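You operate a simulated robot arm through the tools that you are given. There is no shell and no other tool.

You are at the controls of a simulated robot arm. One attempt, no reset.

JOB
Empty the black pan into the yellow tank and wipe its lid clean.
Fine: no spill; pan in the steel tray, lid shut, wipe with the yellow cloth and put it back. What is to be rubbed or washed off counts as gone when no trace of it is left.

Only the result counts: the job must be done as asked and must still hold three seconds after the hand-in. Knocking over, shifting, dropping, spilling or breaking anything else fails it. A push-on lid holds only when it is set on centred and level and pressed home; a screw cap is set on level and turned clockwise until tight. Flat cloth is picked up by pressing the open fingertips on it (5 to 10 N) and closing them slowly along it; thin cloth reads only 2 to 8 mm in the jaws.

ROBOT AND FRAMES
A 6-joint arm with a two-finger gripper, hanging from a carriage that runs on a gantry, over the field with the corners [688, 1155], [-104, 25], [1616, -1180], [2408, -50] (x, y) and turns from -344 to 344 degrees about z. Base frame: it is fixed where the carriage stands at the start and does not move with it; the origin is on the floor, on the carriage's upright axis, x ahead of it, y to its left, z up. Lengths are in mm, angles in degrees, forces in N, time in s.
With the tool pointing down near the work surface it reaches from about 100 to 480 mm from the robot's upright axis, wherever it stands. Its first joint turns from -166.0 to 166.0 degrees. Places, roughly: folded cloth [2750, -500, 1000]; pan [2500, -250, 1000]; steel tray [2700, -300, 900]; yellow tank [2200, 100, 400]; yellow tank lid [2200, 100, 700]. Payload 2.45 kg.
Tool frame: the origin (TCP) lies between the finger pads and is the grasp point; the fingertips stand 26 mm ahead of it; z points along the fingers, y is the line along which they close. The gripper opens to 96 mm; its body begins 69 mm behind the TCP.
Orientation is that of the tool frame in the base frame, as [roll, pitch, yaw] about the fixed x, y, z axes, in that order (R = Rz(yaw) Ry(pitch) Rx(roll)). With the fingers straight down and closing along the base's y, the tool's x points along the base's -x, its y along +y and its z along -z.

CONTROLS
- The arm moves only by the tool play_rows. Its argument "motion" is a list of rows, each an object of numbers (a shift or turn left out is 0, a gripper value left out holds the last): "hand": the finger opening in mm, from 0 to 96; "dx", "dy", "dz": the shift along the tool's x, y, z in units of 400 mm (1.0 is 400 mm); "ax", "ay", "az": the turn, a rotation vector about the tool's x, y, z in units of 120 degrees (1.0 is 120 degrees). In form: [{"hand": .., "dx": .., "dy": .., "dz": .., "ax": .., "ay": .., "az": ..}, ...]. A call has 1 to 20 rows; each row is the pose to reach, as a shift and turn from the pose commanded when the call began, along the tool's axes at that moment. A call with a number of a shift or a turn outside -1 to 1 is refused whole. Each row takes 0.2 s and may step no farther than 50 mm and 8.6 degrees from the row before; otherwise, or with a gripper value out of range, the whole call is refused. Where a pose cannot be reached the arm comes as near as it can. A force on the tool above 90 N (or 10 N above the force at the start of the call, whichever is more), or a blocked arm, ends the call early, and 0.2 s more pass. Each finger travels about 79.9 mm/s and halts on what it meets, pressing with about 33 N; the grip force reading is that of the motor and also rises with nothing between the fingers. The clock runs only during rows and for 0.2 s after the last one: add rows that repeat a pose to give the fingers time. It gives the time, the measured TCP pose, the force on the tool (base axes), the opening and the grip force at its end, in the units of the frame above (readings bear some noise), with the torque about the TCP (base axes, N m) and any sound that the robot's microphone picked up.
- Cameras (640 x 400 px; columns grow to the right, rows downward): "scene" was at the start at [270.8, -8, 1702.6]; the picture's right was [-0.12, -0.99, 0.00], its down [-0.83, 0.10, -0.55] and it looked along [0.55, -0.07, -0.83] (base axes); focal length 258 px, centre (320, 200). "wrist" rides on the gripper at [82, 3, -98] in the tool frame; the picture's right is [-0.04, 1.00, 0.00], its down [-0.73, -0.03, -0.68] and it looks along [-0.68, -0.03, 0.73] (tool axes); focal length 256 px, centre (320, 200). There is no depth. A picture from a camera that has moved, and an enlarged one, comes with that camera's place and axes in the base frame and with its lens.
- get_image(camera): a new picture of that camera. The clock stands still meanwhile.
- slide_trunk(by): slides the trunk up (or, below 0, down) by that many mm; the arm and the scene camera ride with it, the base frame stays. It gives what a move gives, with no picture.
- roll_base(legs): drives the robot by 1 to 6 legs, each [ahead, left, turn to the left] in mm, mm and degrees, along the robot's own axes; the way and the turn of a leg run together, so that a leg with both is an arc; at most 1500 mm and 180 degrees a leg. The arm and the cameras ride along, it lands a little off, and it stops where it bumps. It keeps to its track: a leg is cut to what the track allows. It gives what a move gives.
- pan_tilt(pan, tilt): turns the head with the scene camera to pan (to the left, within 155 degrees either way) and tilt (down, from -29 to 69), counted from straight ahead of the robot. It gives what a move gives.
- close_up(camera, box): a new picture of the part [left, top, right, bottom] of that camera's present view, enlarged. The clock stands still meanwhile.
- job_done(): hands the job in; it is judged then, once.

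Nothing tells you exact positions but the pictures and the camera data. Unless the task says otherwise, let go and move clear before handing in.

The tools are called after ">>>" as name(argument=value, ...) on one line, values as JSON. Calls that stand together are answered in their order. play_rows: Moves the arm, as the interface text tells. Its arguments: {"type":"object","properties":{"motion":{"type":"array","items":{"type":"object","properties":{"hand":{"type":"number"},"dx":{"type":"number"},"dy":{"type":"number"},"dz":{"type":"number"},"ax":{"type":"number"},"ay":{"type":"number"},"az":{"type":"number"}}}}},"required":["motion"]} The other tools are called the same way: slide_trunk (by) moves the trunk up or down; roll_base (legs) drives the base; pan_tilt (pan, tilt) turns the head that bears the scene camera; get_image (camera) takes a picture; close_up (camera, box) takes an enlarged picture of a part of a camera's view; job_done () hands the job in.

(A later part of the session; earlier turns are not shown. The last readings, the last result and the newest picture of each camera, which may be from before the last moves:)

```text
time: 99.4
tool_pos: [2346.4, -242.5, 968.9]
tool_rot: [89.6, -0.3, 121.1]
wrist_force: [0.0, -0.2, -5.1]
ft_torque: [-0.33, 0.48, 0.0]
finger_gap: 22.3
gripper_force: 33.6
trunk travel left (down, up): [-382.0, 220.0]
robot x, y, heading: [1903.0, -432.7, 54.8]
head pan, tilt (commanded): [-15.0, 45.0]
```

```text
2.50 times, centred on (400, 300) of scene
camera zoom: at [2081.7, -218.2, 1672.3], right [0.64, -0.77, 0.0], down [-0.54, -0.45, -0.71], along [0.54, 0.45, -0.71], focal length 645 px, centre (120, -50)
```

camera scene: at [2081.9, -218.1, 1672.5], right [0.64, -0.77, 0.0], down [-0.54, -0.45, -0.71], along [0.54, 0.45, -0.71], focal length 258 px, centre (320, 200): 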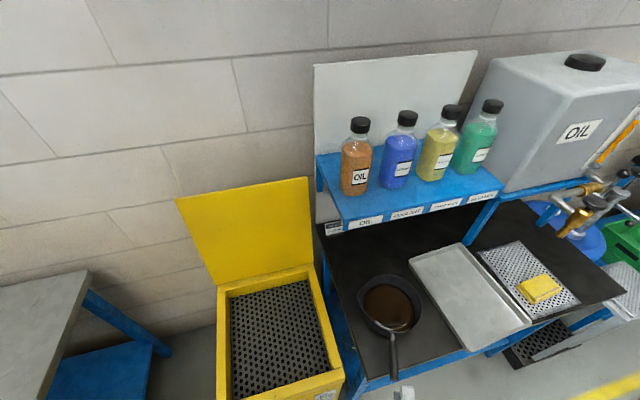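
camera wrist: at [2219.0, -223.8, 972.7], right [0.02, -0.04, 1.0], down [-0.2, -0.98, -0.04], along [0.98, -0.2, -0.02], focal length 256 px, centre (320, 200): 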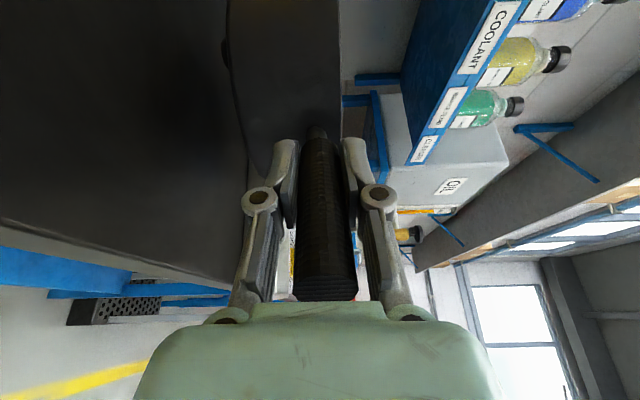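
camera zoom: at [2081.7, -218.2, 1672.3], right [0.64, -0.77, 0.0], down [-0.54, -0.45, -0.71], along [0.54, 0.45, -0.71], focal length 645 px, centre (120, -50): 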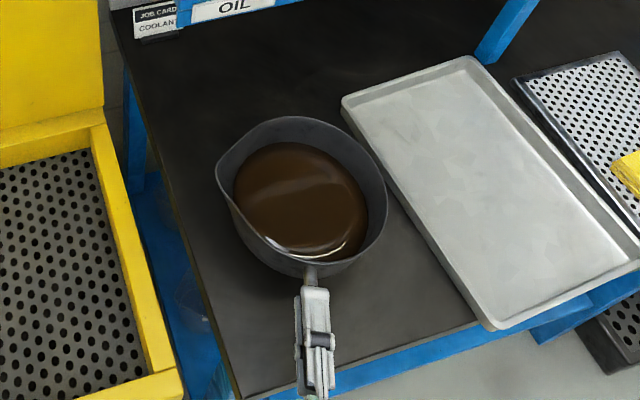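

The pan hangs level and steady (about 0.55 kg). I'll carry it slowly and smoothly to the left over the open tank.

>>> play_rows(motion=[{"dx": 0.0077, "dz": -0.0015}, {"dx": 0.023, "dz": -0.0045}, {"dx": 0.046, "dz": -0.0089}, {"dx": 0.0767, "dz": -0.0149}, {"dx": 0.115, "dz": -0.0223}, {"dx": 0.161, "dz": -0.0312}, {"dx": 0.207, "dz": -0.0401}, {"dx": 0.2608, "dz": -0.0505}, {"dx": 0.3145, "dz": -0.0609}, {"dx": 0.3682, "dz": -0.0713}, {"dx": 0.4219, "dz": -0.0817}, {"dx": 0.4755, "dz": -0.0921}, {"dx": 0.5292, "dz": -0.1025}, {"dx": 0.5829, "dz": -0.1129}, {"dx": 0.6289, "dz": -0.1218}, {"dx": 0.675, "dz": -0.1307}, {"dx": 0.7133, "dz": -0.1381}, {"dx": 0.744, "dz": -0.144}, {"dx": 0.7593, "dz": -0.147}, {"dx": 0.767, "dz": -0.1485}])

>>> get_image(camera="scene")

>>> get_image(camera="wrist")

```text
time: 103.6
tool_pos: [2287.1, -210.1, 1002.6]
tool_rot: [89.6, -0.1, 121.4]
wrist_force: [0.1, 0.0, -4.5]
ft_torque: [-0.32, 0.45, -0.04]
finger_gap: 22.3
gripper_force: 33.4
out of reach, approached as far as the arm can: row 6, 7, 8, 9, 10, 11, 12, 13, 14, 15, 16, 17, 18, 19, 20
trunk travel left (down, up): [-382.0, 220.0]
robot x, y, heading: [1904.6, -433.4, 54.9]
head pan, tilt (commanded): [-15.0, 45.0]
```

```text
taken
camera scene: at [2081.7, -218.2, 1672.3], right [0.64, -0.77, 0.0], down [-0.54, -0.45, -0.71], along [0.54, 0.45, -0.71], focal length 258 px, centre (320, 200)
```

scene: 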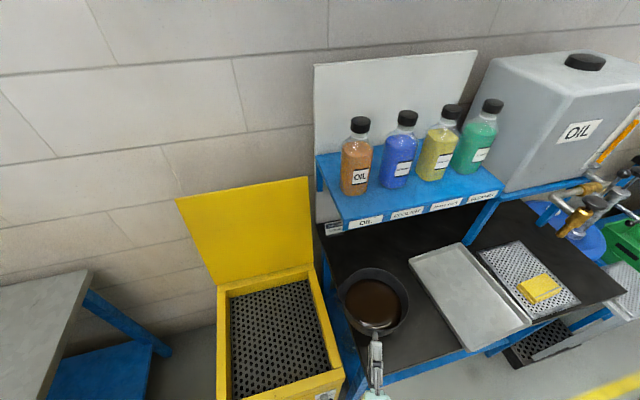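

```text
taken
camera wrist: at [2161.1, -192.0, 1005.7], right [0.02, -0.04, 1.0], down [-0.2, -0.98, -0.04], along [0.98, -0.2, -0.02], focal length 256 px, centre (320, 200)
```

wrist: 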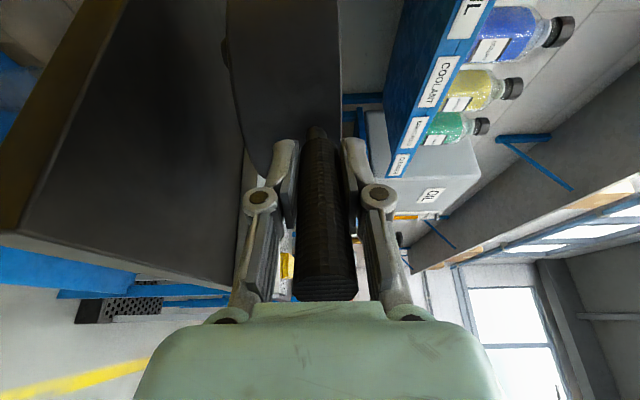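

The arm folded up against an inner limit before getting all the way. I'll step back to the good configuration and then swing the pan over by rotating about the robot's axis instead.

>>> play_rows(motion=[{"dx": -0.018, "dy": -0.01, "dz": 0.01}, {"dx": -0.054, "dy": -0.03, "dz": 0.031}, {"dx": -0.091, "dy": -0.052, "dz": 0.053}, {"dx": -0.128, "dy": -0.073, "dz": 0.074}, {"dx": -0.146, "dy": -0.084, "dz": 0.085}, {"dx": -0.146, "dy": -0.084, "dz": 0.085}])

>>> close_up(camera="scene", box=[300, 200, 500, 400])

```text
time: 105.0
tool_pos: [2344.5, -244.0, 955.4]
tool_rot: [89.5, -0.1, 121.1]
wrist_force: [-0.1, -0.4, -5.4]
ft_torque: [-0.3, 0.47, 0.0]
finger_gap: 22.3
gripper_force: 33.1
trunk travel left (down, up): [-382.0, 220.0]
robot x, y, heading: [1906.5, -433.8, 54.7]
head pan, tilt (commanded): [-15.0, 45.0]
```

```text
2.00 times, centred on (400, 300) of scene
camera zoom: at [2081.7, -218.2, 1672.3], right [0.64, -0.77, 0.0], down [-0.54, -0.45, -0.71], along [0.54, 0.45, -0.71], focal length 516 px, centre (160, 0)
```

zoom: 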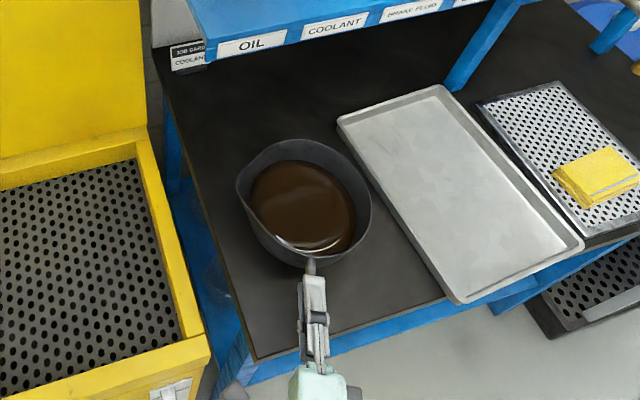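

>>> play_rows(motion=[{"dx": 0.0069, "dz": 0.0009, "ay": 0.00275}, {"dx": 0.0207, "dz": 0.0027, "ay": 0.00825}, {"dx": 0.0415, "dz": 0.005, "ay": 0.0165}, {"dx": 0.0692, "dz": 0.0076, "ay": 0.0275}, {"dx": 0.1039, "dz": 0.0099, "ay": 0.04125}, {"dx": 0.1456, "dz": 0.0113, "ay": 0.05775}, {"dx": 0.1874, "dz": 0.0113, "ay": 0.07425}, {"dx": 0.236, "dz": 0.0094, "ay": 0.0935}, {"dx": 0.2846, "dz": 0.0056, "ay": 0.11275}, {"dx": 0.333, "dz": -0.0002, "ay": 0.132}, {"dx": 0.3811, "dz": -0.0079, "ay": 0.15125}, {"dx": 0.4288, "dz": -0.0175, "ay": 0.1705}, {"dx": 0.4761, "dz": -0.029, "ay": 0.18975}, {"dx": 0.5229, "dz": -0.0425, "ay": 0.209}, {"dx": 0.5626, "dz": -0.0555, "ay": 0.2255}, {"dx": 0.6018, "dz": -0.0699, "ay": 0.242}, {"dx": 0.6341, "dz": -0.0829, "ay": 0.25575}, {"dx": 0.6596, "dz": -0.094, "ay": 0.26675}, {"dx": 0.6723, "dz": -0.0998, "ay": 0.27225}, {"dx": 0.6786, "dz": -0.1027, "ay": 0.275}])

>>> get_image(camera="scene")

>>> get_image(camera="wrist")

```text
time: 109.2
tool_pos: [2166.8, -33.3, 953.4]
tool_rot: [89.6, 0.1, 154.1]
wrist_force: [0.6, -0.3, -5.3]
ft_torque: [-0.49, 0.22, -0.03]
finger_gap: 22.3
gripper_force: 33.1
trunk travel left (down, up): [-382.0, 220.0]
robot x, y, heading: [1905.0, -433.4, 54.8]
head pan, tilt (commanded): [-15.0, 45.0]
```

```text
taken
camera scene: at [2081.7, -218.3, 1672.3], right [0.64, -0.77, 0.0], down [-0.54, -0.45, -0.71], along [0.54, 0.45, -0.71], focal length 258 px, centre (320, 200)
```

scene: 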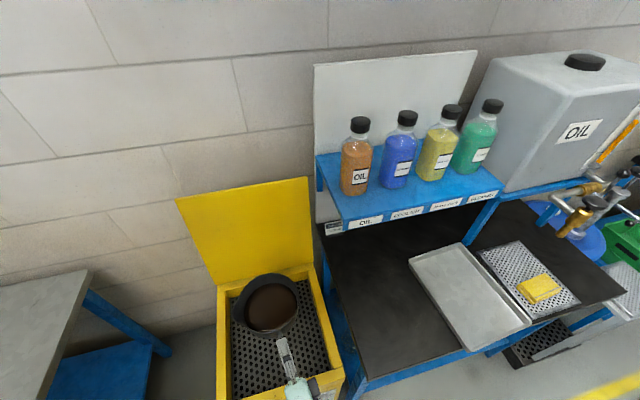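

```text
taken
camera wrist: at [2051.1, -85.9, 955.9], right [0.03, -0.02, 1.0], down [0.36, -0.93, -0.03], along [0.93, 0.36, -0.02], focal length 256 px, centre (320, 200)
```

wrist: 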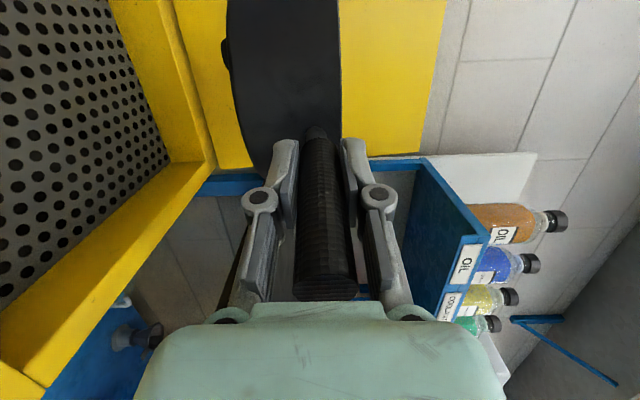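

The pan is over the strainer with its spout toward the tank's middle. I'll lower it about 60 mm and start tilting slowly.

>>> play_rows(motion=[{"dy": -0.02}, {"dy": -0.05}, {"dy": -0.08}, {"dy": -0.11}, {"dy": -0.14}, {"dy": -0.15}, {"dy": -0.15}])

>>> play_rows(motion=[{"az": -0.01}, {"az": -0.03}, {"az": -0.055}, {"az": -0.08}, {"az": -0.105}, {"az": -0.13}, {"az": -0.155}, {"az": -0.18}, {"az": -0.205}, {"az": -0.23}, {"az": -0.25}, {"az": -0.25}])

>>> get_image(camera="scene")

>>> close_up(camera="scene", box=[200, 240, 360, 400])

```text
time: 110.8
tool_pos: [2167.5, -31.8, 894.4]
tool_rot: [89.6, 0.2, 154.1]
wrist_force: [0.1, 0.0, -4.5]
ft_torque: [-0.52, 0.23, -0.03]
finger_gap: 22.3
gripper_force: 33.2
trunk travel left (down, up): [-382.0, 220.0]
robot x, y, heading: [1901.4, -434.4, 54.9]
head pan, tilt (commanded): [-15.0, 45.0]
```

```text
time: 113.4
tool_pos: [2168.0, -33.5, 894.4]
tool_rot: [89.5, 30.2, 153.8]
wrist_force: [0.1, 0.4, -4.2]
ft_torque: [-0.48, 0.3, -0.05]
finger_gap: 22.3
gripper_force: 32.4
trunk travel left (down, up): [-382.0, 220.0]
robot x, y, heading: [1907.1, -432.5, 54.7]
head pan, tilt (commanded): [-15.0, 45.0]
```

```text
taken
camera scene: at [2081.7, -218.3, 1672.3], right [0.64, -0.77, 0.0], down [-0.54, -0.45, -0.71], along [0.54, 0.45, -0.71], focal length 258 px, centre (320, 200)
```

scene: 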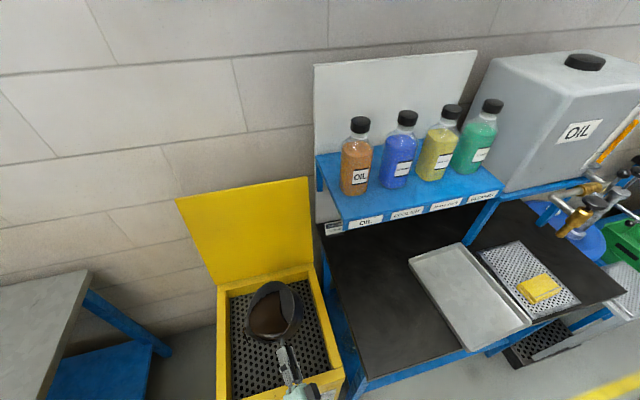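

```text
2.50 times, centred on (280, 320) of scene
camera zoom: at [2081.7, -218.3, 1672.3], right [0.64, -0.77, 0.0], down [-0.54, -0.45, -0.71], along [0.54, 0.45, -0.71], focal length 645 px, centre (420, -100)
```

zoom: 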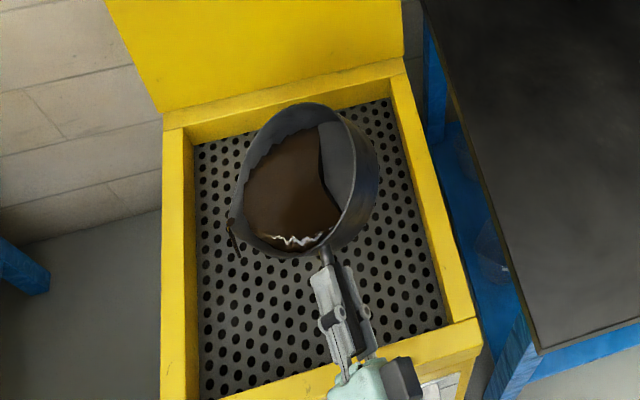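

Oil is starting to run from the spout onto the strainer. I'll shift slightly toward the tank's centre and keep tilting slowly.

>>> play_rows(motion=[{"dx": -0.01, "dy": -0.006, "az": -0.015}, {"dx": -0.025, "dy": -0.014, "az": -0.03}, {"dx": -0.04, "dy": -0.023, "az": -0.045}, {"dx": -0.055, "dy": -0.032, "az": -0.06}, {"dx": -0.065, "dy": -0.0375, "az": -0.075}, {"dx": -0.065, "dy": -0.0375, "az": -0.095}, {"dx": -0.065, "dy": -0.0375, "az": -0.115}, {"dx": -0.065, "dy": -0.0375, "az": -0.135}, {"dx": -0.065, "dy": -0.0375, "az": -0.155}, {"dx": -0.065, "dy": -0.0375, "az": -0.175}, {"dx": -0.065, "dy": -0.0375, "az": -0.195}, {"dx": -0.065, "dy": -0.0375, "az": -0.215}, {"dx": -0.065, "dy": -0.0375, "az": -0.235}, {"dx": -0.065, "dy": -0.0375, "az": -0.25}])

>>> close_up(camera="scene", box=[200, 240, 360, 400])

```text
time: 116.4
tool_pos: [2194.6, -47.1, 894.8]
tool_rot: [89.0, 60.2, 153.3]
wrist_force: [0.0, -0.1, -3.0]
ft_torque: [-0.2, 0.21, -0.01]
finger_gap: 22.2
gripper_force: 33.3
trunk travel left (down, up): [-382.0, 220.0]
robot x, y, heading: [1908.4, -436.7, 54.7]
head pan, tilt (commanded): [-15.0, 45.0]
```

```text
2.50 times, centred on (280, 320) of scene
camera zoom: at [2081.8, -218.2, 1672.4], right [0.64, -0.77, 0.0], down [-0.54, -0.45, -0.71], along [0.54, 0.45, -0.71], focal length 645 px, centre (420, -100)
```

zoom: 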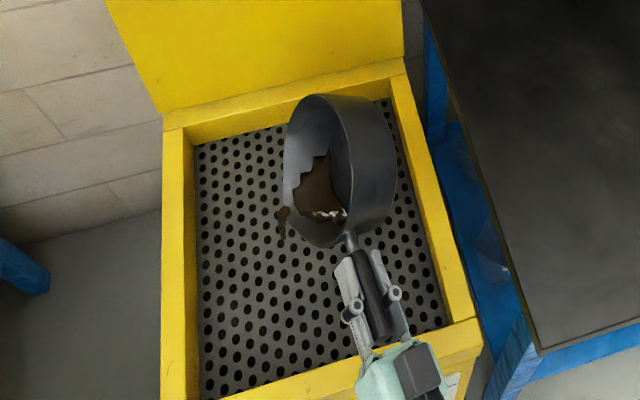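

>>> play_rows(motion=[{"az": -0.02}, {"az": -0.04}, {"az": -0.06}, {"az": -0.08}, {"az": -0.1}, {"az": -0.12}, {"az": -0.14}, {"az": -0.16}, {"az": -0.18}, {"az": -0.2}, {"az": -0.22}, {"az": -0.24}, {"az": -0.26}, {"az": -0.28}, {"az": -0.3}, {"az": -0.3}, {"az": -0.3}])

>>> close_up(camera="scene", box=[200, 240, 360, 400])

>>> get_image(camera="wrist")

```text
time: 120.0
tool_pos: [2196.1, -46.3, 893.6]
tool_rot: [-85.6, 83.8, -21.5]
wrist_force: [-0.2, -0.3, -1.9]
ft_torque: [-0.18, 0.15, 0.01]
finger_gap: 21.9
gripper_force: 32.9
trunk travel left (down, up): [-382.0, 220.0]
robot x, y, heading: [1903.5, -434.2, 54.8]
head pan, tilt (commanded): [-15.0, 45.0]
```

```text
2.50 times, centred on (280, 320) of scene
camera zoom: at [2081.8, -218.2, 1672.4], right [0.64, -0.77, 0.0], down [-0.54, -0.45, -0.71], along [0.54, 0.45, -0.71], focal length 645 px, centre (420, -100)
```

zoom: 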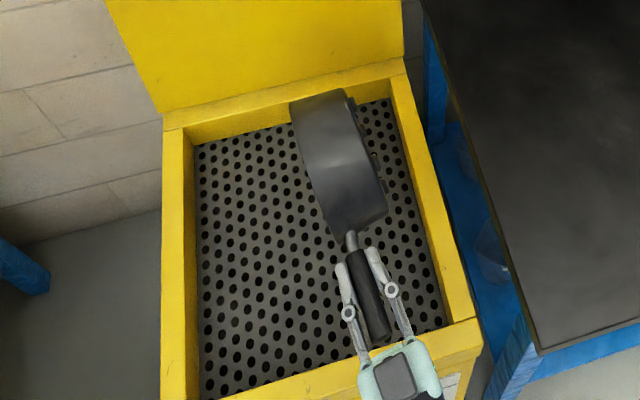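

```text
taken
camera wrist: at [2157.4, -136.5, 812.4], right [-0.9, 0.44, -0.07], down [-0.34, -0.59, 0.73], along [0.28, 0.68, 0.68], focal length 256 px, centre (320, 200)
```

wrist: 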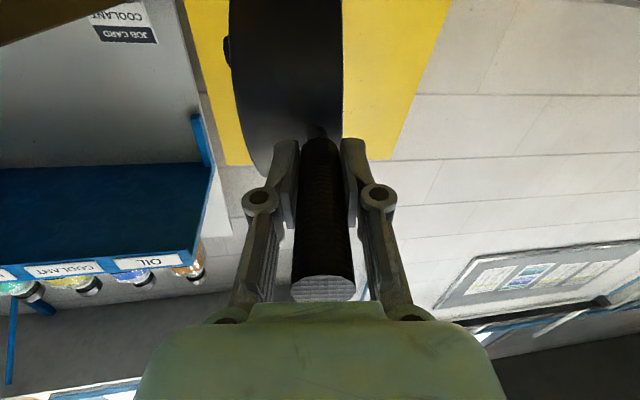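

>>> play_rows(motion=[{"az": -0.03}, {"az": -0.06}, {"az": -0.09}, {"az": -0.12}, {"az": -0.15}, {"az": -0.18}, {"az": -0.21}, {"az": -0.24}, {"az": -0.27}, {"az": -0.3}, {"az": -0.3}, {"az": -0.3}, {"az": -0.3}, {"az": -0.3}, {"az": -0.3}, {"az": -0.3}, {"az": -0.3}, {"az": -0.3}, {"az": -0.3}, {"az": -0.3}])

>>> close_up(camera="scene", box=[200, 240, 360, 400])

```text
time: 124.2
tool_pos: [2212.8, -64.3, 933.7]
tool_rot: [-89.8, 47.9, -25.4]
wrist_force: [-0.2, 0.4, -1.8]
ft_torque: [-0.19, 0.15, 0.02]
finger_gap: 22.0
gripper_force: 32.6
out of reach, approached as far as the arm can: row 6, 7, 8, 9, 10, 11, 12, 13, 14, 15, 16, 17, 18, 19, 20
trunk travel left (down, up): [-382.0, 220.0]
robot x, y, heading: [1902.9, -432.2, 54.9]
head pan, tilt (commanded): [-15.0, 45.0]
```

```text
2.50 times, centred on (280, 320) of scene
camera zoom: at [2081.8, -218.2, 1672.4], right [0.64, -0.77, 0.0], down [-0.54, -0.45, -0.71], along [0.54, 0.45, -0.71], focal length 645 px, centre (420, -100)
```

zoom: 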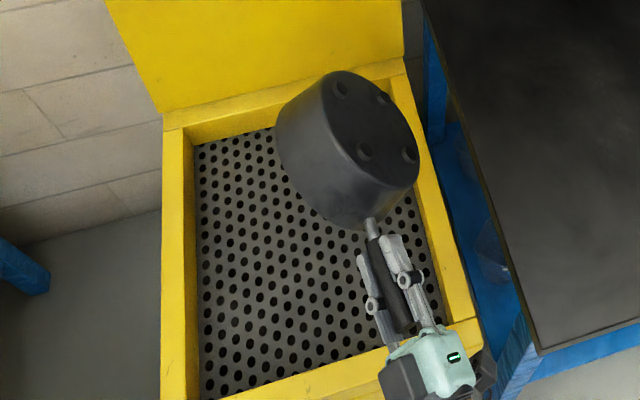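

The pan is fully inverted past 130° and weighs only about 0.2 kg now, so it is empty. I'll let it drip a bit more, then roll it back upright over the tank.

>>> play_rows(motion=[{"az": 0}, {"az": 0}, {"az": 0}, {"az": 0}, {"az": 0}, {"az": 0}, {"az": 0}, {"az": 0.04}, {"az": 0.08}, {"az": 0.12}, {"az": 0.16}, {"az": 0.2}, {"az": 0.24}, {"az": 0.28}, {"az": 0.32}, {"az": 0.36}, {"az": 0.4}, {"az": 0.44}, {"az": 0.48}, {"az": 0.52}])

>>> close_up(camera="scene", box=[200, 240, 360, 400])

```text
time: 128.4
tool_pos: [2210.3, -65.4, 935.1]
tool_rot: [88.7, 69.6, 152.9]
wrist_force: [0.6, 0.0, -2.1]
ft_torque: [-0.16, 0.16, 0.01]
finger_gap: 22.4
gripper_force: 33.0
trunk travel left (down, up): [-382.0, 220.0]
robot x, y, heading: [1900.2, -432.5, 54.6]
head pan, tilt (commanded): [-15.0, 45.0]
```

```text
2.50 times, centred on (280, 320) of scene
camera zoom: at [2081.8, -218.2, 1672.4], right [0.64, -0.77, 0.0], down [-0.54, -0.45, -0.71], along [0.54, 0.45, -0.71], focal length 645 px, centre (420, -100)
```

zoom: 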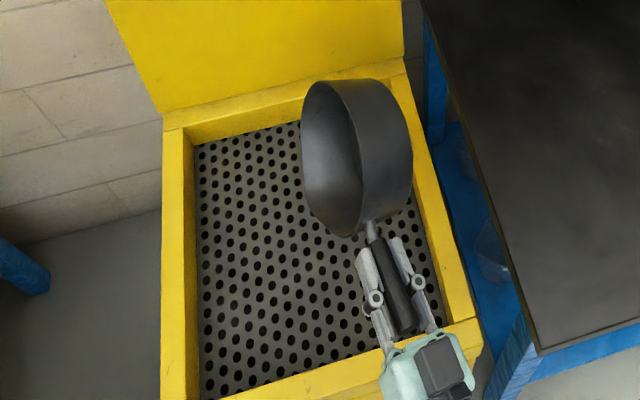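

>>> play_rows(motion=[{"az": 0.048}, {"az": 0.097}, {"az": 0.145}, {"az": 0.193}, {"az": 0.242}, {"az": 0.29}, {"az": 0.338}, {"az": 0.387}, {"az": 0.435}, {"az": 0.483}, {"az": 0.532}, {"az": 0.58}])

>>> get_image(camera="scene")

>>> close_up(camera="scene", box=[200, 240, 360, 400])

```text
time: 131.0
tool_pos: [2211.8, -65.4, 934.1]
tool_rot: [89.5, 0.0, 154.1]
wrist_force: [-0.6, 0.4, -2.1]
ft_torque: [-0.23, 0.09, -0.02]
finger_gap: 22.4
gripper_force: 33.3
trunk travel left (down, up): [-382.0, 220.0]
robot x, y, heading: [1904.4, -435.1, 55.0]
head pan, tilt (commanded): [-15.0, 45.0]
```

```text
taken
camera scene: at [2081.8, -218.2, 1672.4], right [0.64, -0.77, 0.0], down [-0.54, -0.45, -0.71], along [0.54, 0.45, -0.71], focal length 258 px, centre (320, 200)
```

scene: 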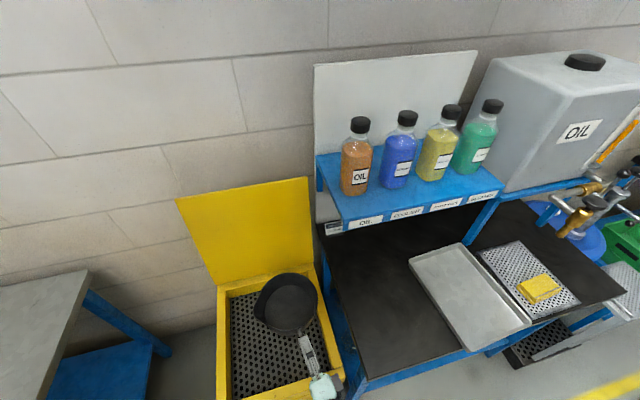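

```text
2.50 times, centred on (280, 320) of scene
camera zoom: at [2081.8, -218.2, 1672.4], right [0.64, -0.77, 0.0], down [-0.54, -0.45, -0.71], along [0.54, 0.45, -0.71], focal length 645 px, centre (420, -100)
```

zoom: 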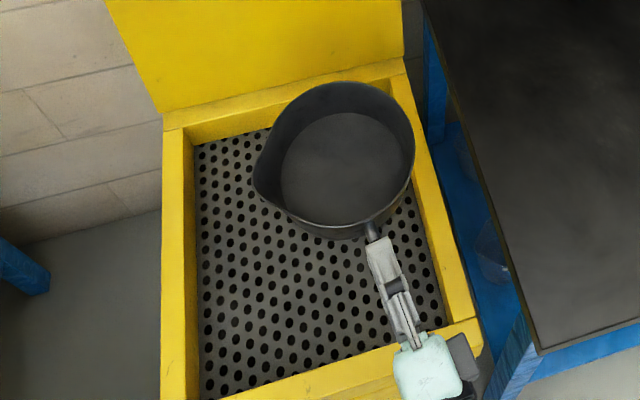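

The pan is empty and clean inside. I'll raise it, swing it back over the bench and drive toward the tray.

>>> play_rows(motion=[{"dy": 0.04}, {"dy": 0.085}, {"dy": 0.1275}])

>>> play_rows(motion=[{"dx": -0.0405, "dz": -0.0109, "ay": -0.0167}, {"dx": -0.1202, "dz": -0.037, "ay": -0.05}, {"dx": -0.198, "dz": -0.0685, "ay": -0.0833}, {"dx": -0.2733, "dz": -0.1055, "ay": -0.1167}, {"dx": -0.3459, "dz": -0.1475, "ay": -0.15}, {"dx": -0.4153, "dz": -0.1946, "ay": -0.1833}, {"dx": -0.4813, "dz": -0.2463, "ay": -0.2167}, {"dx": -0.5435, "dz": -0.3025, "ay": -0.25}, {"dx": -0.5876, "dz": -0.3475, "ay": -0.275}])

>>> get_image(camera="scene")

```text
time: 131.8
tool_pos: [2210.0, -65.5, 982.8]
tool_rot: [89.4, 0.2, 154.0]
wrist_force: [0.7, -0.2, -1.5]
ft_torque: [-0.21, 0.09, -0.01]
finger_gap: 22.3
gripper_force: 32.6
trunk travel left (down, up): [-382.0, 220.0]
robot x, y, heading: [1903.0, -431.3, 55.0]
head pan, tilt (commanded): [-15.0, 45.0]
```

```text
time: 133.8
tool_pos: [2360.6, -295.5, 981.9]
tool_rot: [89.5, -0.1, 121.2]
wrist_force: [-0.3, 0.1, -1.4]
ft_torque: [-0.14, 0.19, 0.03]
finger_gap: 22.1
gripper_force: 33.1
trunk travel left (down, up): [-382.0, 220.0]
robot x, y, heading: [1900.6, -435.6, 54.8]
head pan, tilt (commanded): [-15.0, 45.0]
```

```text
taken
camera scene: at [2081.8, -218.2, 1672.4], right [0.64, -0.77, 0.0], down [-0.54, -0.45, -0.71], along [0.54, 0.45, -0.71], focal length 258 px, centre (320, 200)
```

scene: 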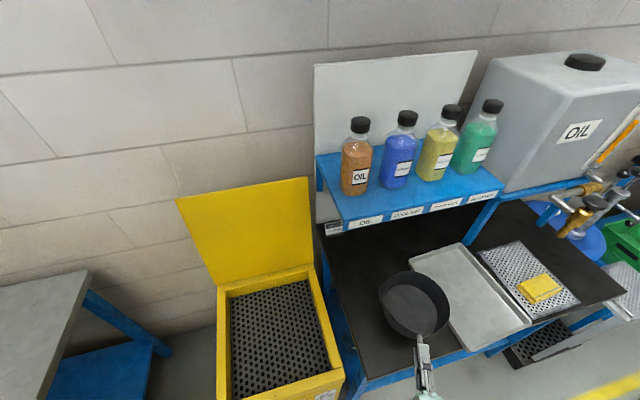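

>>> roll_base(legs=[[0, -185, 0]])

>>> pan_tilt(pan=-30, tilt=50)

>>> get_image(camera="scene")

>>> get_image(camera="wrist")

```text
time: 135.3
tool_pos: [2508.3, -398.1, 982.2]
tool_rot: [89.6, -0.1, 121.3]
wrist_force: [0.2, -0.5, -2.5]
ft_torque: [-0.15, 0.19, 0.02]
finger_gap: 22.2
gripper_force: 33.1
trunk travel left (down, up): [-382.0, 220.0]
robot x, y, heading: [2055.0, -535.0, 54.9]
head pan, tilt (commanded): [-15.0, 45.0]
```

```text
time: 136.1
tool_pos: [2507.8, -396.8, 982.2]
tool_rot: [89.6, 0.0, 121.4]
wrist_force: [-0.5, 0.3, -3.2]
ft_torque: [-0.13, 0.2, 0.02]
finger_gap: 22.1
gripper_force: 32.9
trunk travel left (down, up): [-382.0, 220.0]
robot x, y, heading: [2051.6, -540.5, 55.1]
head pan, tilt (commanded): [-30.0, 50.0]
```

```text
taken
camera scene: at [2236.5, -341.0, 1665.5], right [0.42, -0.91, 0.0], down [-0.69, -0.33, -0.64], along [0.58, 0.27, -0.77], focal length 258 px, centre (320, 200)
```

scene: 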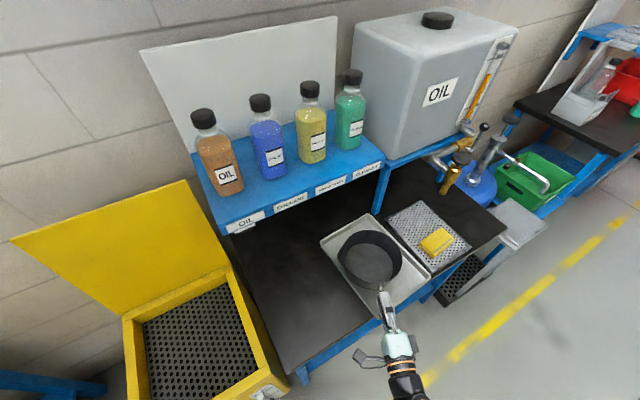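

```text
taken
camera wrist: at [2380.7, -379.8, 985.2], right [0.02, -0.04, 1.0], down [-0.2, -0.98, -0.04], along [0.98, -0.2, -0.02], focal length 256 px, centre (320, 200)
```

wrist: 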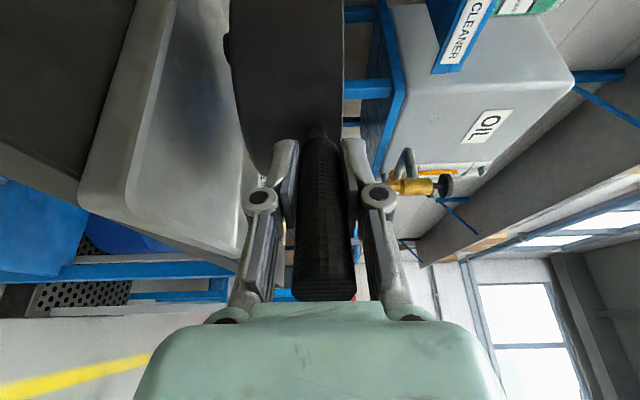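

>>> close_up(camera="scene", box=[300, 180, 480, 330])

```text
2.67 times, centred on (390, 255) of scene
camera zoom: at [2236.5, -341.0, 1665.5], right [0.42, -0.91, 0.0], down [-0.69, -0.33, -0.64], along [0.58, 0.27, -0.77], focal length 688 px, centre (133, 53)
```

zoom: 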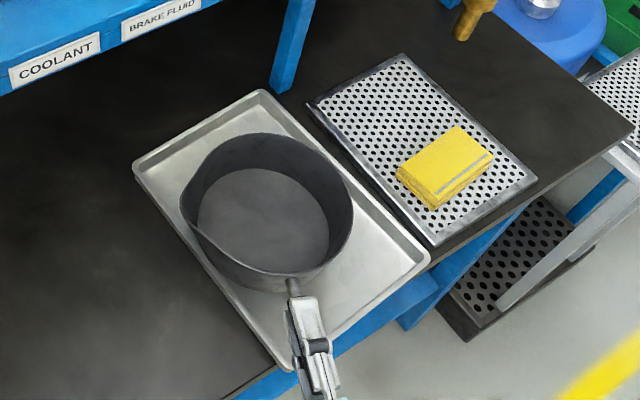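

The tray is centred at about (386, -72) in bench axes and the pan about 55 mm short of it. I'll move over the tray's centre and look again.

>>> play_rows(motion=[{"dx": -0.02, "dz": 0.03}, {"dx": -0.045, "dz": 0.065}, {"dx": -0.07, "dz": 0.1}, {"dx": -0.0938, "dz": 0.135}, {"dx": -0.0938, "dz": 0.135}])

>>> close_up(camera="scene", box=[300, 180, 480, 330])

```text
time: 137.3
tool_pos: [2572.3, -401.3, 982.5]
tool_rot: [89.6, -0.2, 121.5]
wrist_force: [0.1, 0.2, -0.6]
ft_torque: [-0.15, 0.21, 0.01]
finger_gap: 22.0
gripper_force: 33.0
trunk travel left (down, up): [-382.0, 220.0]
robot x, y, heading: [2054.1, -539.6, 55.2]
head pan, tilt (commanded): [-30.0, 50.0]
```

```text
2.67 times, centred on (390, 255) of scene
camera zoom: at [2236.6, -341.1, 1665.5], right [0.42, -0.91, 0.0], down [-0.69, -0.32, -0.64], along [0.58, 0.27, -0.77], focal length 688 px, centre (133, 53)
```

zoom: 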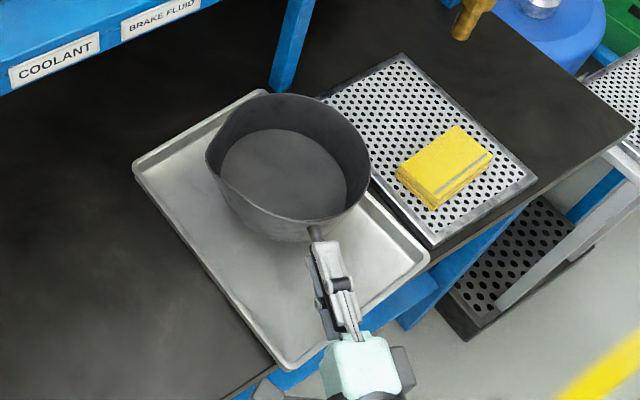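

>>> play_rows(motion=[{"dy": -0.03}, {"dy": -0.065}, {"dy": -0.1}, {"dy": -0.12}, {"dy": -0.13}, {"dy": -0.13}])

>>> close_up(camera="scene", box=[300, 180, 480, 330])

>>> get_image(camera="wrist")

```text
time: 138.7
tool_pos: [2573.2, -400.3, 931.5]
tool_rot: [89.5, -0.1, 121.5]
wrist_force: [0.7, 0.1, -2.0]
ft_torque: [-0.13, 0.19, 0.0]
finger_gap: 22.2
gripper_force: 33.1
trunk travel left (down, up): [-382.0, 220.0]
robot x, y, heading: [2049.2, -537.2, 55.1]
head pan, tilt (commanded): [-30.0, 50.0]
```

```text
2.67 times, centred on (390, 255) of scene
camera zoom: at [2236.5, -341.1, 1665.5], right [0.42, -0.91, 0.0], down [-0.69, -0.32, -0.64], along [0.58, 0.27, -0.77], focal length 688 px, centre (133, 53)
```

zoom: 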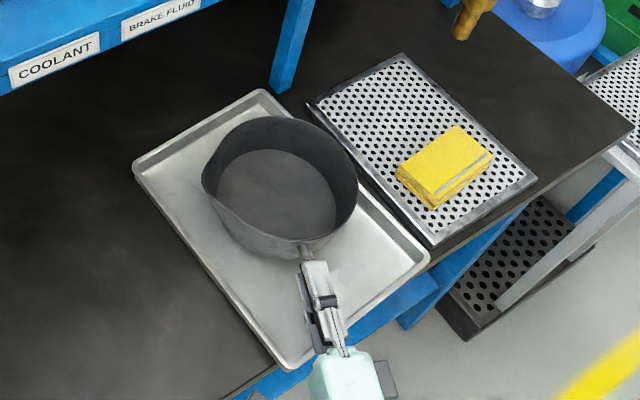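

```text
taken
camera wrist: at [2447.4, -383.1, 934.0], right [0.02, -0.04, 1.0], down [-0.2, -0.98, -0.04], along [0.98, -0.2, -0.02], focal length 256 px, centre (320, 200)
```

wrist: 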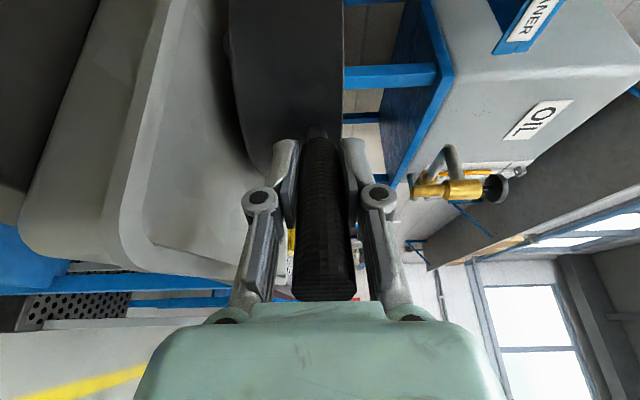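

The pan sits slightly right of the tray's centre, so I'll nudge it left and lower gently until it touches.

>>> play_rows(motion=[{"dx": 0.012, "dz": -0.016}, {"dx": 0.024, "dz": -0.032}, {"dx": 0.024, "dz": -0.032, "dy": -0.008}, {"dx": 0.024, "dz": -0.032, "dy": -0.013}, {"dx": 0.024, "dz": -0.032, "dy": -0.013}])

>>> play_rows(motion=[{"dy": -0.003}, {"dy": -0.006}, {"dy": -0.006}])

>>> close_up(camera="scene", box=[300, 180, 480, 330])

```text
time: 139.9
tool_pos: [2557.9, -400.9, 924.1]
tool_rot: [89.4, -0.1, 121.5]
wrist_force: [-1.2, -0.1, 2.8]
ft_torque: [-0.02, -0.38, 0.07]
finger_gap: 22.2
gripper_force: 32.9
trunk travel left (down, up): [-382.0, 220.0]
robot x, y, heading: [2052.9, -540.0, 55.1]
head pan, tilt (commanded): [-30.0, 50.0]
```

```text
time: 140.7
tool_pos: [2556.9, -398.8, 923.8]
tool_rot: [89.6, -0.1, 121.4]
wrist_force: [-1.8, -1.8, 5.6]
ft_torque: [-0.03, -0.23, -0.08]
finger_gap: 22.4
gripper_force: 32.8
trunk travel left (down, up): [-382.0, 220.0]
robot x, y, heading: [2052.9, -540.6, 54.9]
head pan, tilt (commanded): [-30.0, 50.0]
```

```text
2.67 times, centred on (390, 255) of scene
camera zoom: at [2236.6, -341.1, 1665.5], right [0.42, -0.91, 0.0], down [-0.69, -0.32, -0.64], along [0.58, 0.27, -0.77], focal length 688 px, centre (133, 53)
```

zoom: 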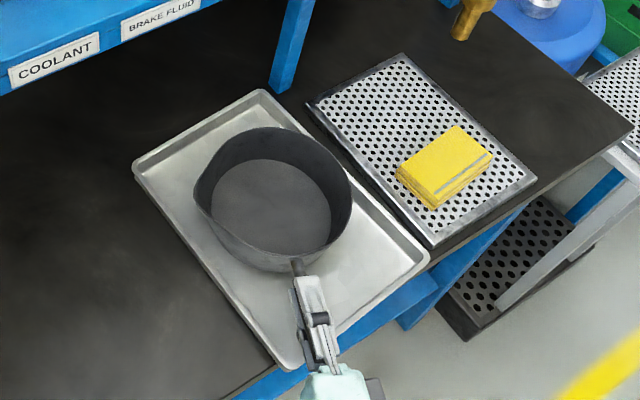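

The pan rests in the tray. I'll open the fingers a little and withdraw straight back along the handle.

>>> play_rows(motion=[{"dy": 0.004, "hand": 22}, {"dy": 0.004, "hand": 30}, {"dy": 0.004, "hand": 36}, {"dy": 0.004, "hand": 36}])

>>> get_image(camera="wrist")

```text
time: 141.7
tool_pos: [2557.2, -399.1, 924.9]
tool_rot: [89.4, -0.1, 121.4]
wrist_force: [-1.2, -0.6, 4.1]
ft_torque: [-0.06, 0.18, 0.02]
finger_gap: 34.1
gripper_force: 0.0
trunk travel left (down, up): [-382.0, 220.0]
robot x, y, heading: [2049.6, -538.8, 55.0]
head pan, tilt (commanded): [-30.0, 50.0]
```

```text
taken
camera wrist: at [2431.2, -381.0, 927.9], right [0.01, -0.04, 1.0], down [-0.2, -0.98, -0.04], along [0.98, -0.2, -0.02], focal length 256 px, centre (320, 200)
```

wrist: 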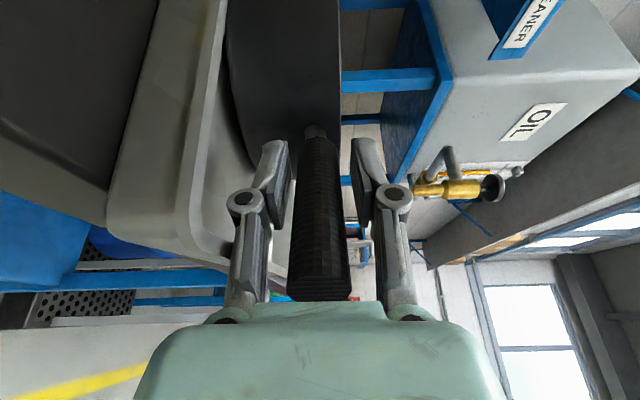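

>>> play_rows(motion=[{"dy": 0.0025, "hand": 31}, {"dy": 0.004, "hand": 30}, {"dy": 0.004, "hand": 30}])

>>> close_up(camera="wrist", box=[180, 100, 440, 310])

```text
time: 142.5
tool_pos: [2556.8, -399.2, 925.2]
tool_rot: [89.4, -0.2, 121.4]
wrist_force: [0.6, 0.3, 0.8]
ft_torque: [0.02, -0.01, 0.01]
finger_gap: 30.0
gripper_force: 0.0
trunk travel left (down, up): [-382.0, 220.0]
robot x, y, heading: [2050.9, -535.3, 54.9]
head pan, tilt (commanded): [-30.0, 50.0]
```

```text
1.90 times, centred on (310, 205) of wrist
camera zoom: at [2430.1, -381.7, 928.7], right [0.02, -0.04, 1.0], down [-0.2, -0.98, -0.04], along [0.98, -0.2, -0.02], focal length 488 px, centre (339, 190)
```

zoom: 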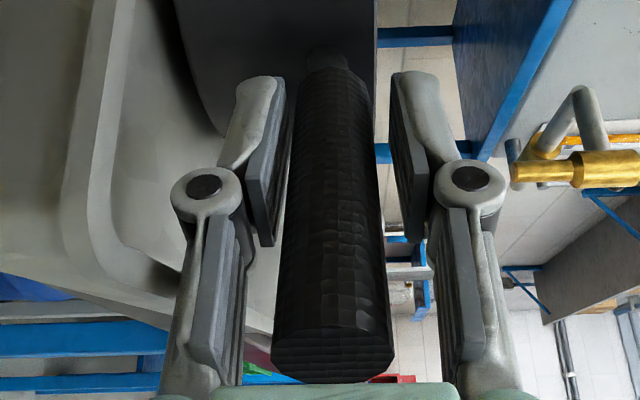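

>>> play_rows(motion=[{"dz": -0.02}, {"dz": -0.05}, {"dz": -0.1}, {"dz": -0.16}, {"dz": -0.22}, {"dz": -0.3}])

>>> get_image(camera="scene")

>>> get_image(camera="wrist")

```text
time: 143.9
tool_pos: [2457.8, -463.8, 928.2]
tool_rot: [89.6, -0.2, 121.6]
wrist_force: [0.6, 0.4, 0.3]
ft_torque: [0.06, 0.04, 0.03]
finger_gap: 30.1
gripper_force: 0.0
trunk travel left (down, up): [-382.0, 220.0]
robot x, y, heading: [2049.4, -537.5, 54.9]
head pan, tilt (commanded): [-30.0, 50.0]
```

```text
taken
camera scene: at [2236.6, -341.0, 1665.5], right [0.42, -0.91, 0.0], down [-0.69, -0.32, -0.64], along [0.58, 0.27, -0.77], focal length 258 px, centre (320, 200)
```

scene: 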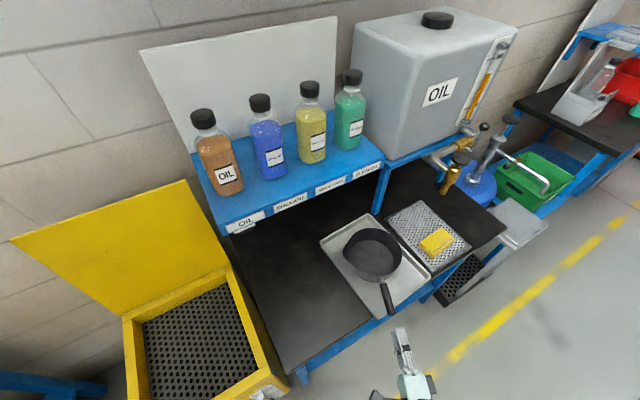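

```text
taken
camera wrist: at [2330.4, -445.5, 930.6], right [0.02, -0.04, 1.0], down [-0.2, -0.98, -0.04], along [0.98, -0.19, -0.02], focal length 256 px, centre (320, 200)
```

wrist: 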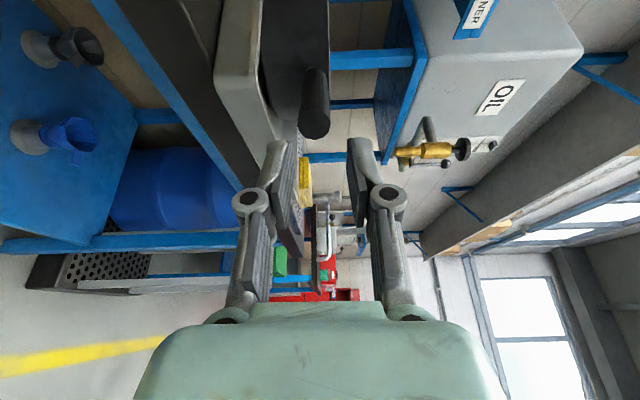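

The pan stands in the tray with its handle toward the aisle. Next I'll raise the trunk, bring the tool back to pointing down, and return to the tank to close its lid.

>>> slide_trunk(by=215)

>>> play_rows(motion=[{"ax": 0.0682, "dx": 0.0115, "dz": -0.0236}, {"ax": 0.1364, "dx": 0.023, "dz": -0.0473}, {"ax": 0.2045, "dx": 0.0345, "dz": -0.0709}, {"ax": 0.2727, "dx": 0.046, "dz": -0.0945}, {"ax": 0.3409, "dx": 0.0575, "dz": -0.118}, {"ax": 0.4091, "dx": 0.069, "dz": -0.142}, {"ax": 0.4773, "dx": 0.0805, "dz": -0.165}, {"ax": 0.5455, "dx": 0.092, "dz": -0.189}, {"ax": 0.6136, "dx": 0.1035, "dz": -0.213}, {"ax": 0.6818, "dx": 0.115, "dz": -0.236}, {"ax": 0.75, "dx": 0.1265, "dz": -0.26}])

>>> play_rows(motion=[{"az": -0.068}, {"az": -0.136}, {"az": -0.204}, {"az": -0.272}, {"az": -0.34}, {"az": -0.408}, {"az": -0.476}, {"az": -0.544}, {"az": -0.612}, {"az": -0.68}, {"az": -0.748}, {"az": -0.816}, {"az": -0.884}, {"az": -0.948}])

```text
time: 146.2
tool_pos: [2457.0, -463.3, 1143.4]
tool_rot: [89.5, -0.2, 121.4]
wrist_force: [0.2, -1.2, 0.0]
ft_torque: [0.0, 0.0, -0.03]
finger_gap: 30.0
gripper_force: 0.1
trunk travel left (down, up): [-597.0, 5.0]
robot x, y, heading: [2051.6, -540.1, 55.1]
head pan, tilt (commanded): [-30.0, 50.0]
```

```text
time: 148.6
tool_pos: [2341.4, -475.2, 1142.9]
tool_rot: [179.6, -0.1, 121.5]
wrist_force: [-0.9, 0.0, 0.1]
ft_torque: [0.01, -0.01, 0.04]
finger_gap: 29.9
gripper_force: 0.1
trunk travel left (down, up): [-597.0, 5.0]
robot x, y, heading: [2051.2, -538.6, 54.8]
head pan, tilt (commanded): [-30.0, 50.0]
```

```text
time: 151.6
tool_pos: [2341.7, -474.5, 1141.6]
tool_rot: [-180.0, 0.5, -124.7]
wrist_force: [-0.3, 0.0, 0.5]
ft_torque: [0.0, 0.0, 0.02]
finger_gap: 29.9
gripper_force: 0.0
trunk travel left (down, up): [-597.0, 5.0]
robot x, y, heading: [2049.3, -541.4, 55.1]
head pan, tilt (commanded): [-30.0, 50.0]
```

>>> roll_base(legs=[[0, 0, 90]])

>>> roll_base(legs=[[39, -450, 0]])

>>> pan_tilt(pan=-25, tilt=62)

>>> get_image(camera="scene")

>>> get_image(camera="wrist")

```text
time: 155.9
tool_pos: [1982.1, -248.6, 1141.2]
tool_rot: [180.0, 0.5, -33.3]
wrist_force: [0.0, 0.8, -0.1]
ft_torque: [0.0, 0.0, 0.0]
finger_gap: 30.2
gripper_force: 0.0
trunk travel left (down, up): [-597.0, 5.0]
robot x, y, heading: [2050.5, -538.2, 146.6]
head pan, tilt (commanded): [-30.0, 50.0]
```

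```text
time: 158.6
tool_pos: [2207.1, 150.1, 1141.6]
tool_rot: [-179.9, 0.5, -34.4]
wrist_force: [0.7, 0.0, 0.0]
ft_torque: [0.01, 0.0, 0.01]
finger_gap: 30.0
gripper_force: 0.0
trunk travel left (down, up): [-597.0, 5.0]
robot x, y, heading: [2273.3, -141.2, 145.4]
head pan, tilt (commanded): [-30.0, 50.0]
```

```text
time: 159.3
tool_pos: [2207.5, 149.0, 1142.2]
tool_rot: [-180.0, 0.5, -34.5]
wrist_force: [0.2, -0.3, 0.5]
ft_torque: [0.05, -0.02, -0.03]
finger_gap: 30.0
gripper_force: 0.1
trunk travel left (down, up): [-597.0, 5.0]
robot x, y, heading: [2273.8, -145.0, 145.6]
head pan, tilt (commanded): [-25.0, 62.0]
```

```text
taken
camera scene: at [2075.7, 28.1, 1865.7], right [0.86, 0.51, 0.0], down [0.45, -0.76, -0.47], along [-0.24, 0.41, -0.88], focal length 258 px, centre (320, 200)
```

scene: 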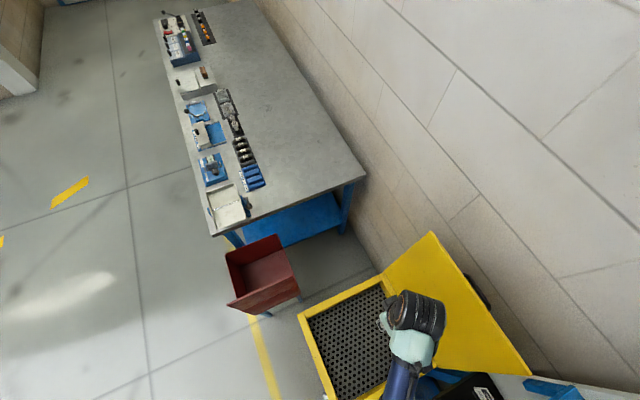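

```text
taken
camera wrist: at [2273.1, 99.6, 1239.5], right [-0.6, -0.8, 0.0], down [-0.58, 0.43, 0.69], along [-0.55, 0.41, -0.73], focal length 256 px, centre (320, 200)
```

wrist: 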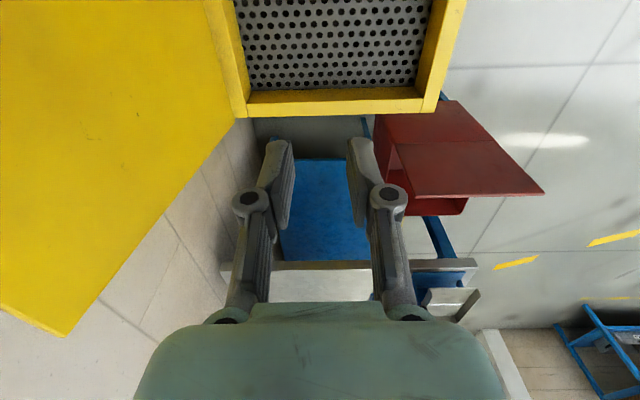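

>>> play_rows(motion=[{"dx": 0.024, "dy": -0.03, "dz": -0.05, "ax": 0.06}, {"dx": 0.048, "dy": -0.08, "dz": -0.1, "ax": 0.12}, {"dx": 0.07, "dy": -0.15, "dz": -0.16, "ax": 0.18}, {"dx": 0.095, "dy": -0.25, "dz": -0.22, "ax": 0.24}])

>>> get_image(camera="wrist")

```text
time: 160.3
tool_pos: [2295.6, 208.5, 1230.7]
tool_rot: [-151.1, 0.5, -34.3]
wrist_force: [-0.4, -0.2, -0.2]
ft_torque: [0.02, 0.01, 0.03]
finger_gap: 29.9
gripper_force: 0.0
trunk travel left (down, up): [-597.0, 5.0]
robot x, y, heading: [2278.0, -136.8, 145.4]
head pan, tilt (commanded): [-25.0, 62.0]
```

```text
taken
camera wrist: at [2334.4, 120.2, 1314.8], right [-0.53, -0.7, -0.48], down [-0.77, 0.16, 0.61], along [-0.35, 0.7, -0.62], focal length 256 px, centre (320, 200)
```

wrist: 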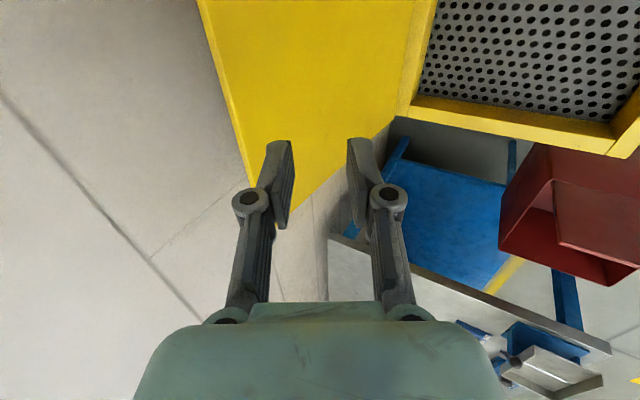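

>>> play_rows(motion=[{"dy": -0.0791, "dz": 0.0408}, {"dy": -0.1582, "dz": 0.0816}, {"dy": -0.2373, "dz": 0.1224}, {"dy": -0.3164, "dz": 0.1632}])

>>> get_image(camera="wrist")

```text
time: 161.3
tool_pos: [2374.3, 324.9, 1232.8]
tool_rot: [-151.0, 0.6, -34.4]
wrist_force: [0.0, 0.1, 0.3]
ft_torque: [0.03, -0.02, 0.03]
finger_gap: 30.0
gripper_force: 0.0
trunk travel left (down, up): [-597.0, 5.0]
robot x, y, heading: [2271.6, -142.6, 145.7]
head pan, tilt (commanded): [-25.0, 62.0]
```

```text
taken
camera wrist: at [2414.0, 237.5, 1317.1], right [-0.53, -0.7, -0.48], down [-0.77, 0.16, 0.61], along [-0.35, 0.7, -0.62], focal length 256 px, centre (320, 200)
```

wrist: 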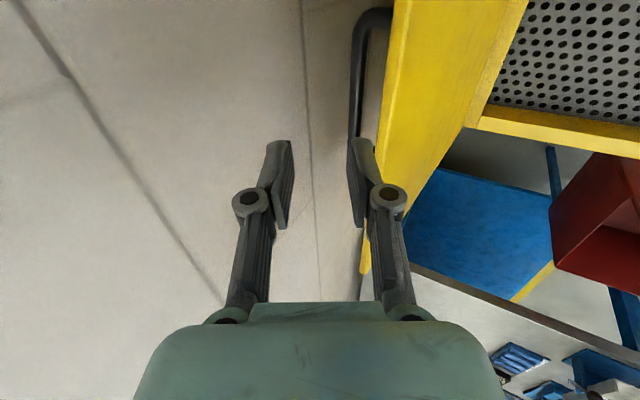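

>>> play_rows(motion=[{"dy": -0.02, "dz": 0.02, "ax": -0.04}, {"dy": -0.03, "dz": 0.05, "ax": -0.1}, {"dy": -0.04, "dz": 0.08, "ax": -0.16}, {"dy": -0.048, "dz": 0.11, "ax": -0.21}, {"dy": -0.048, "dz": 0.13, "ax": -0.24}])

>>> get_image(camera="wrist")

```text
time: 162.5
tool_pos: [2400.2, 362.2, 1196.2]
tool_rot: [-179.9, 0.5, -34.4]
wrist_force: [-1.0, -0.2, 0.0]
ft_torque: [0.02, 0.01, -0.02]
finger_gap: 29.7
gripper_force: 0.0
trunk travel left (down, up): [-597.0, 5.0]
robot x, y, heading: [2275.6, -139.9, 145.4]
head pan, tilt (commanded): [-25.0, 62.0]
```

```text
taken
camera wrist: at [2465.7, 312.9, 1294.6], right [-0.6, -0.8, 0.0], down [-0.58, 0.44, 0.69], along [-0.55, 0.41, -0.73], focal length 256 px, centre (320, 200)
```

wrist: 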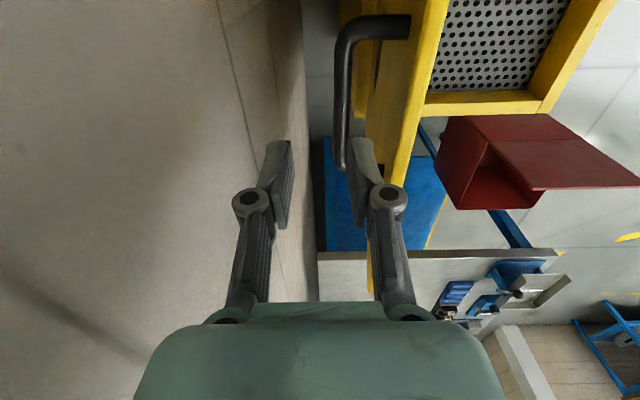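

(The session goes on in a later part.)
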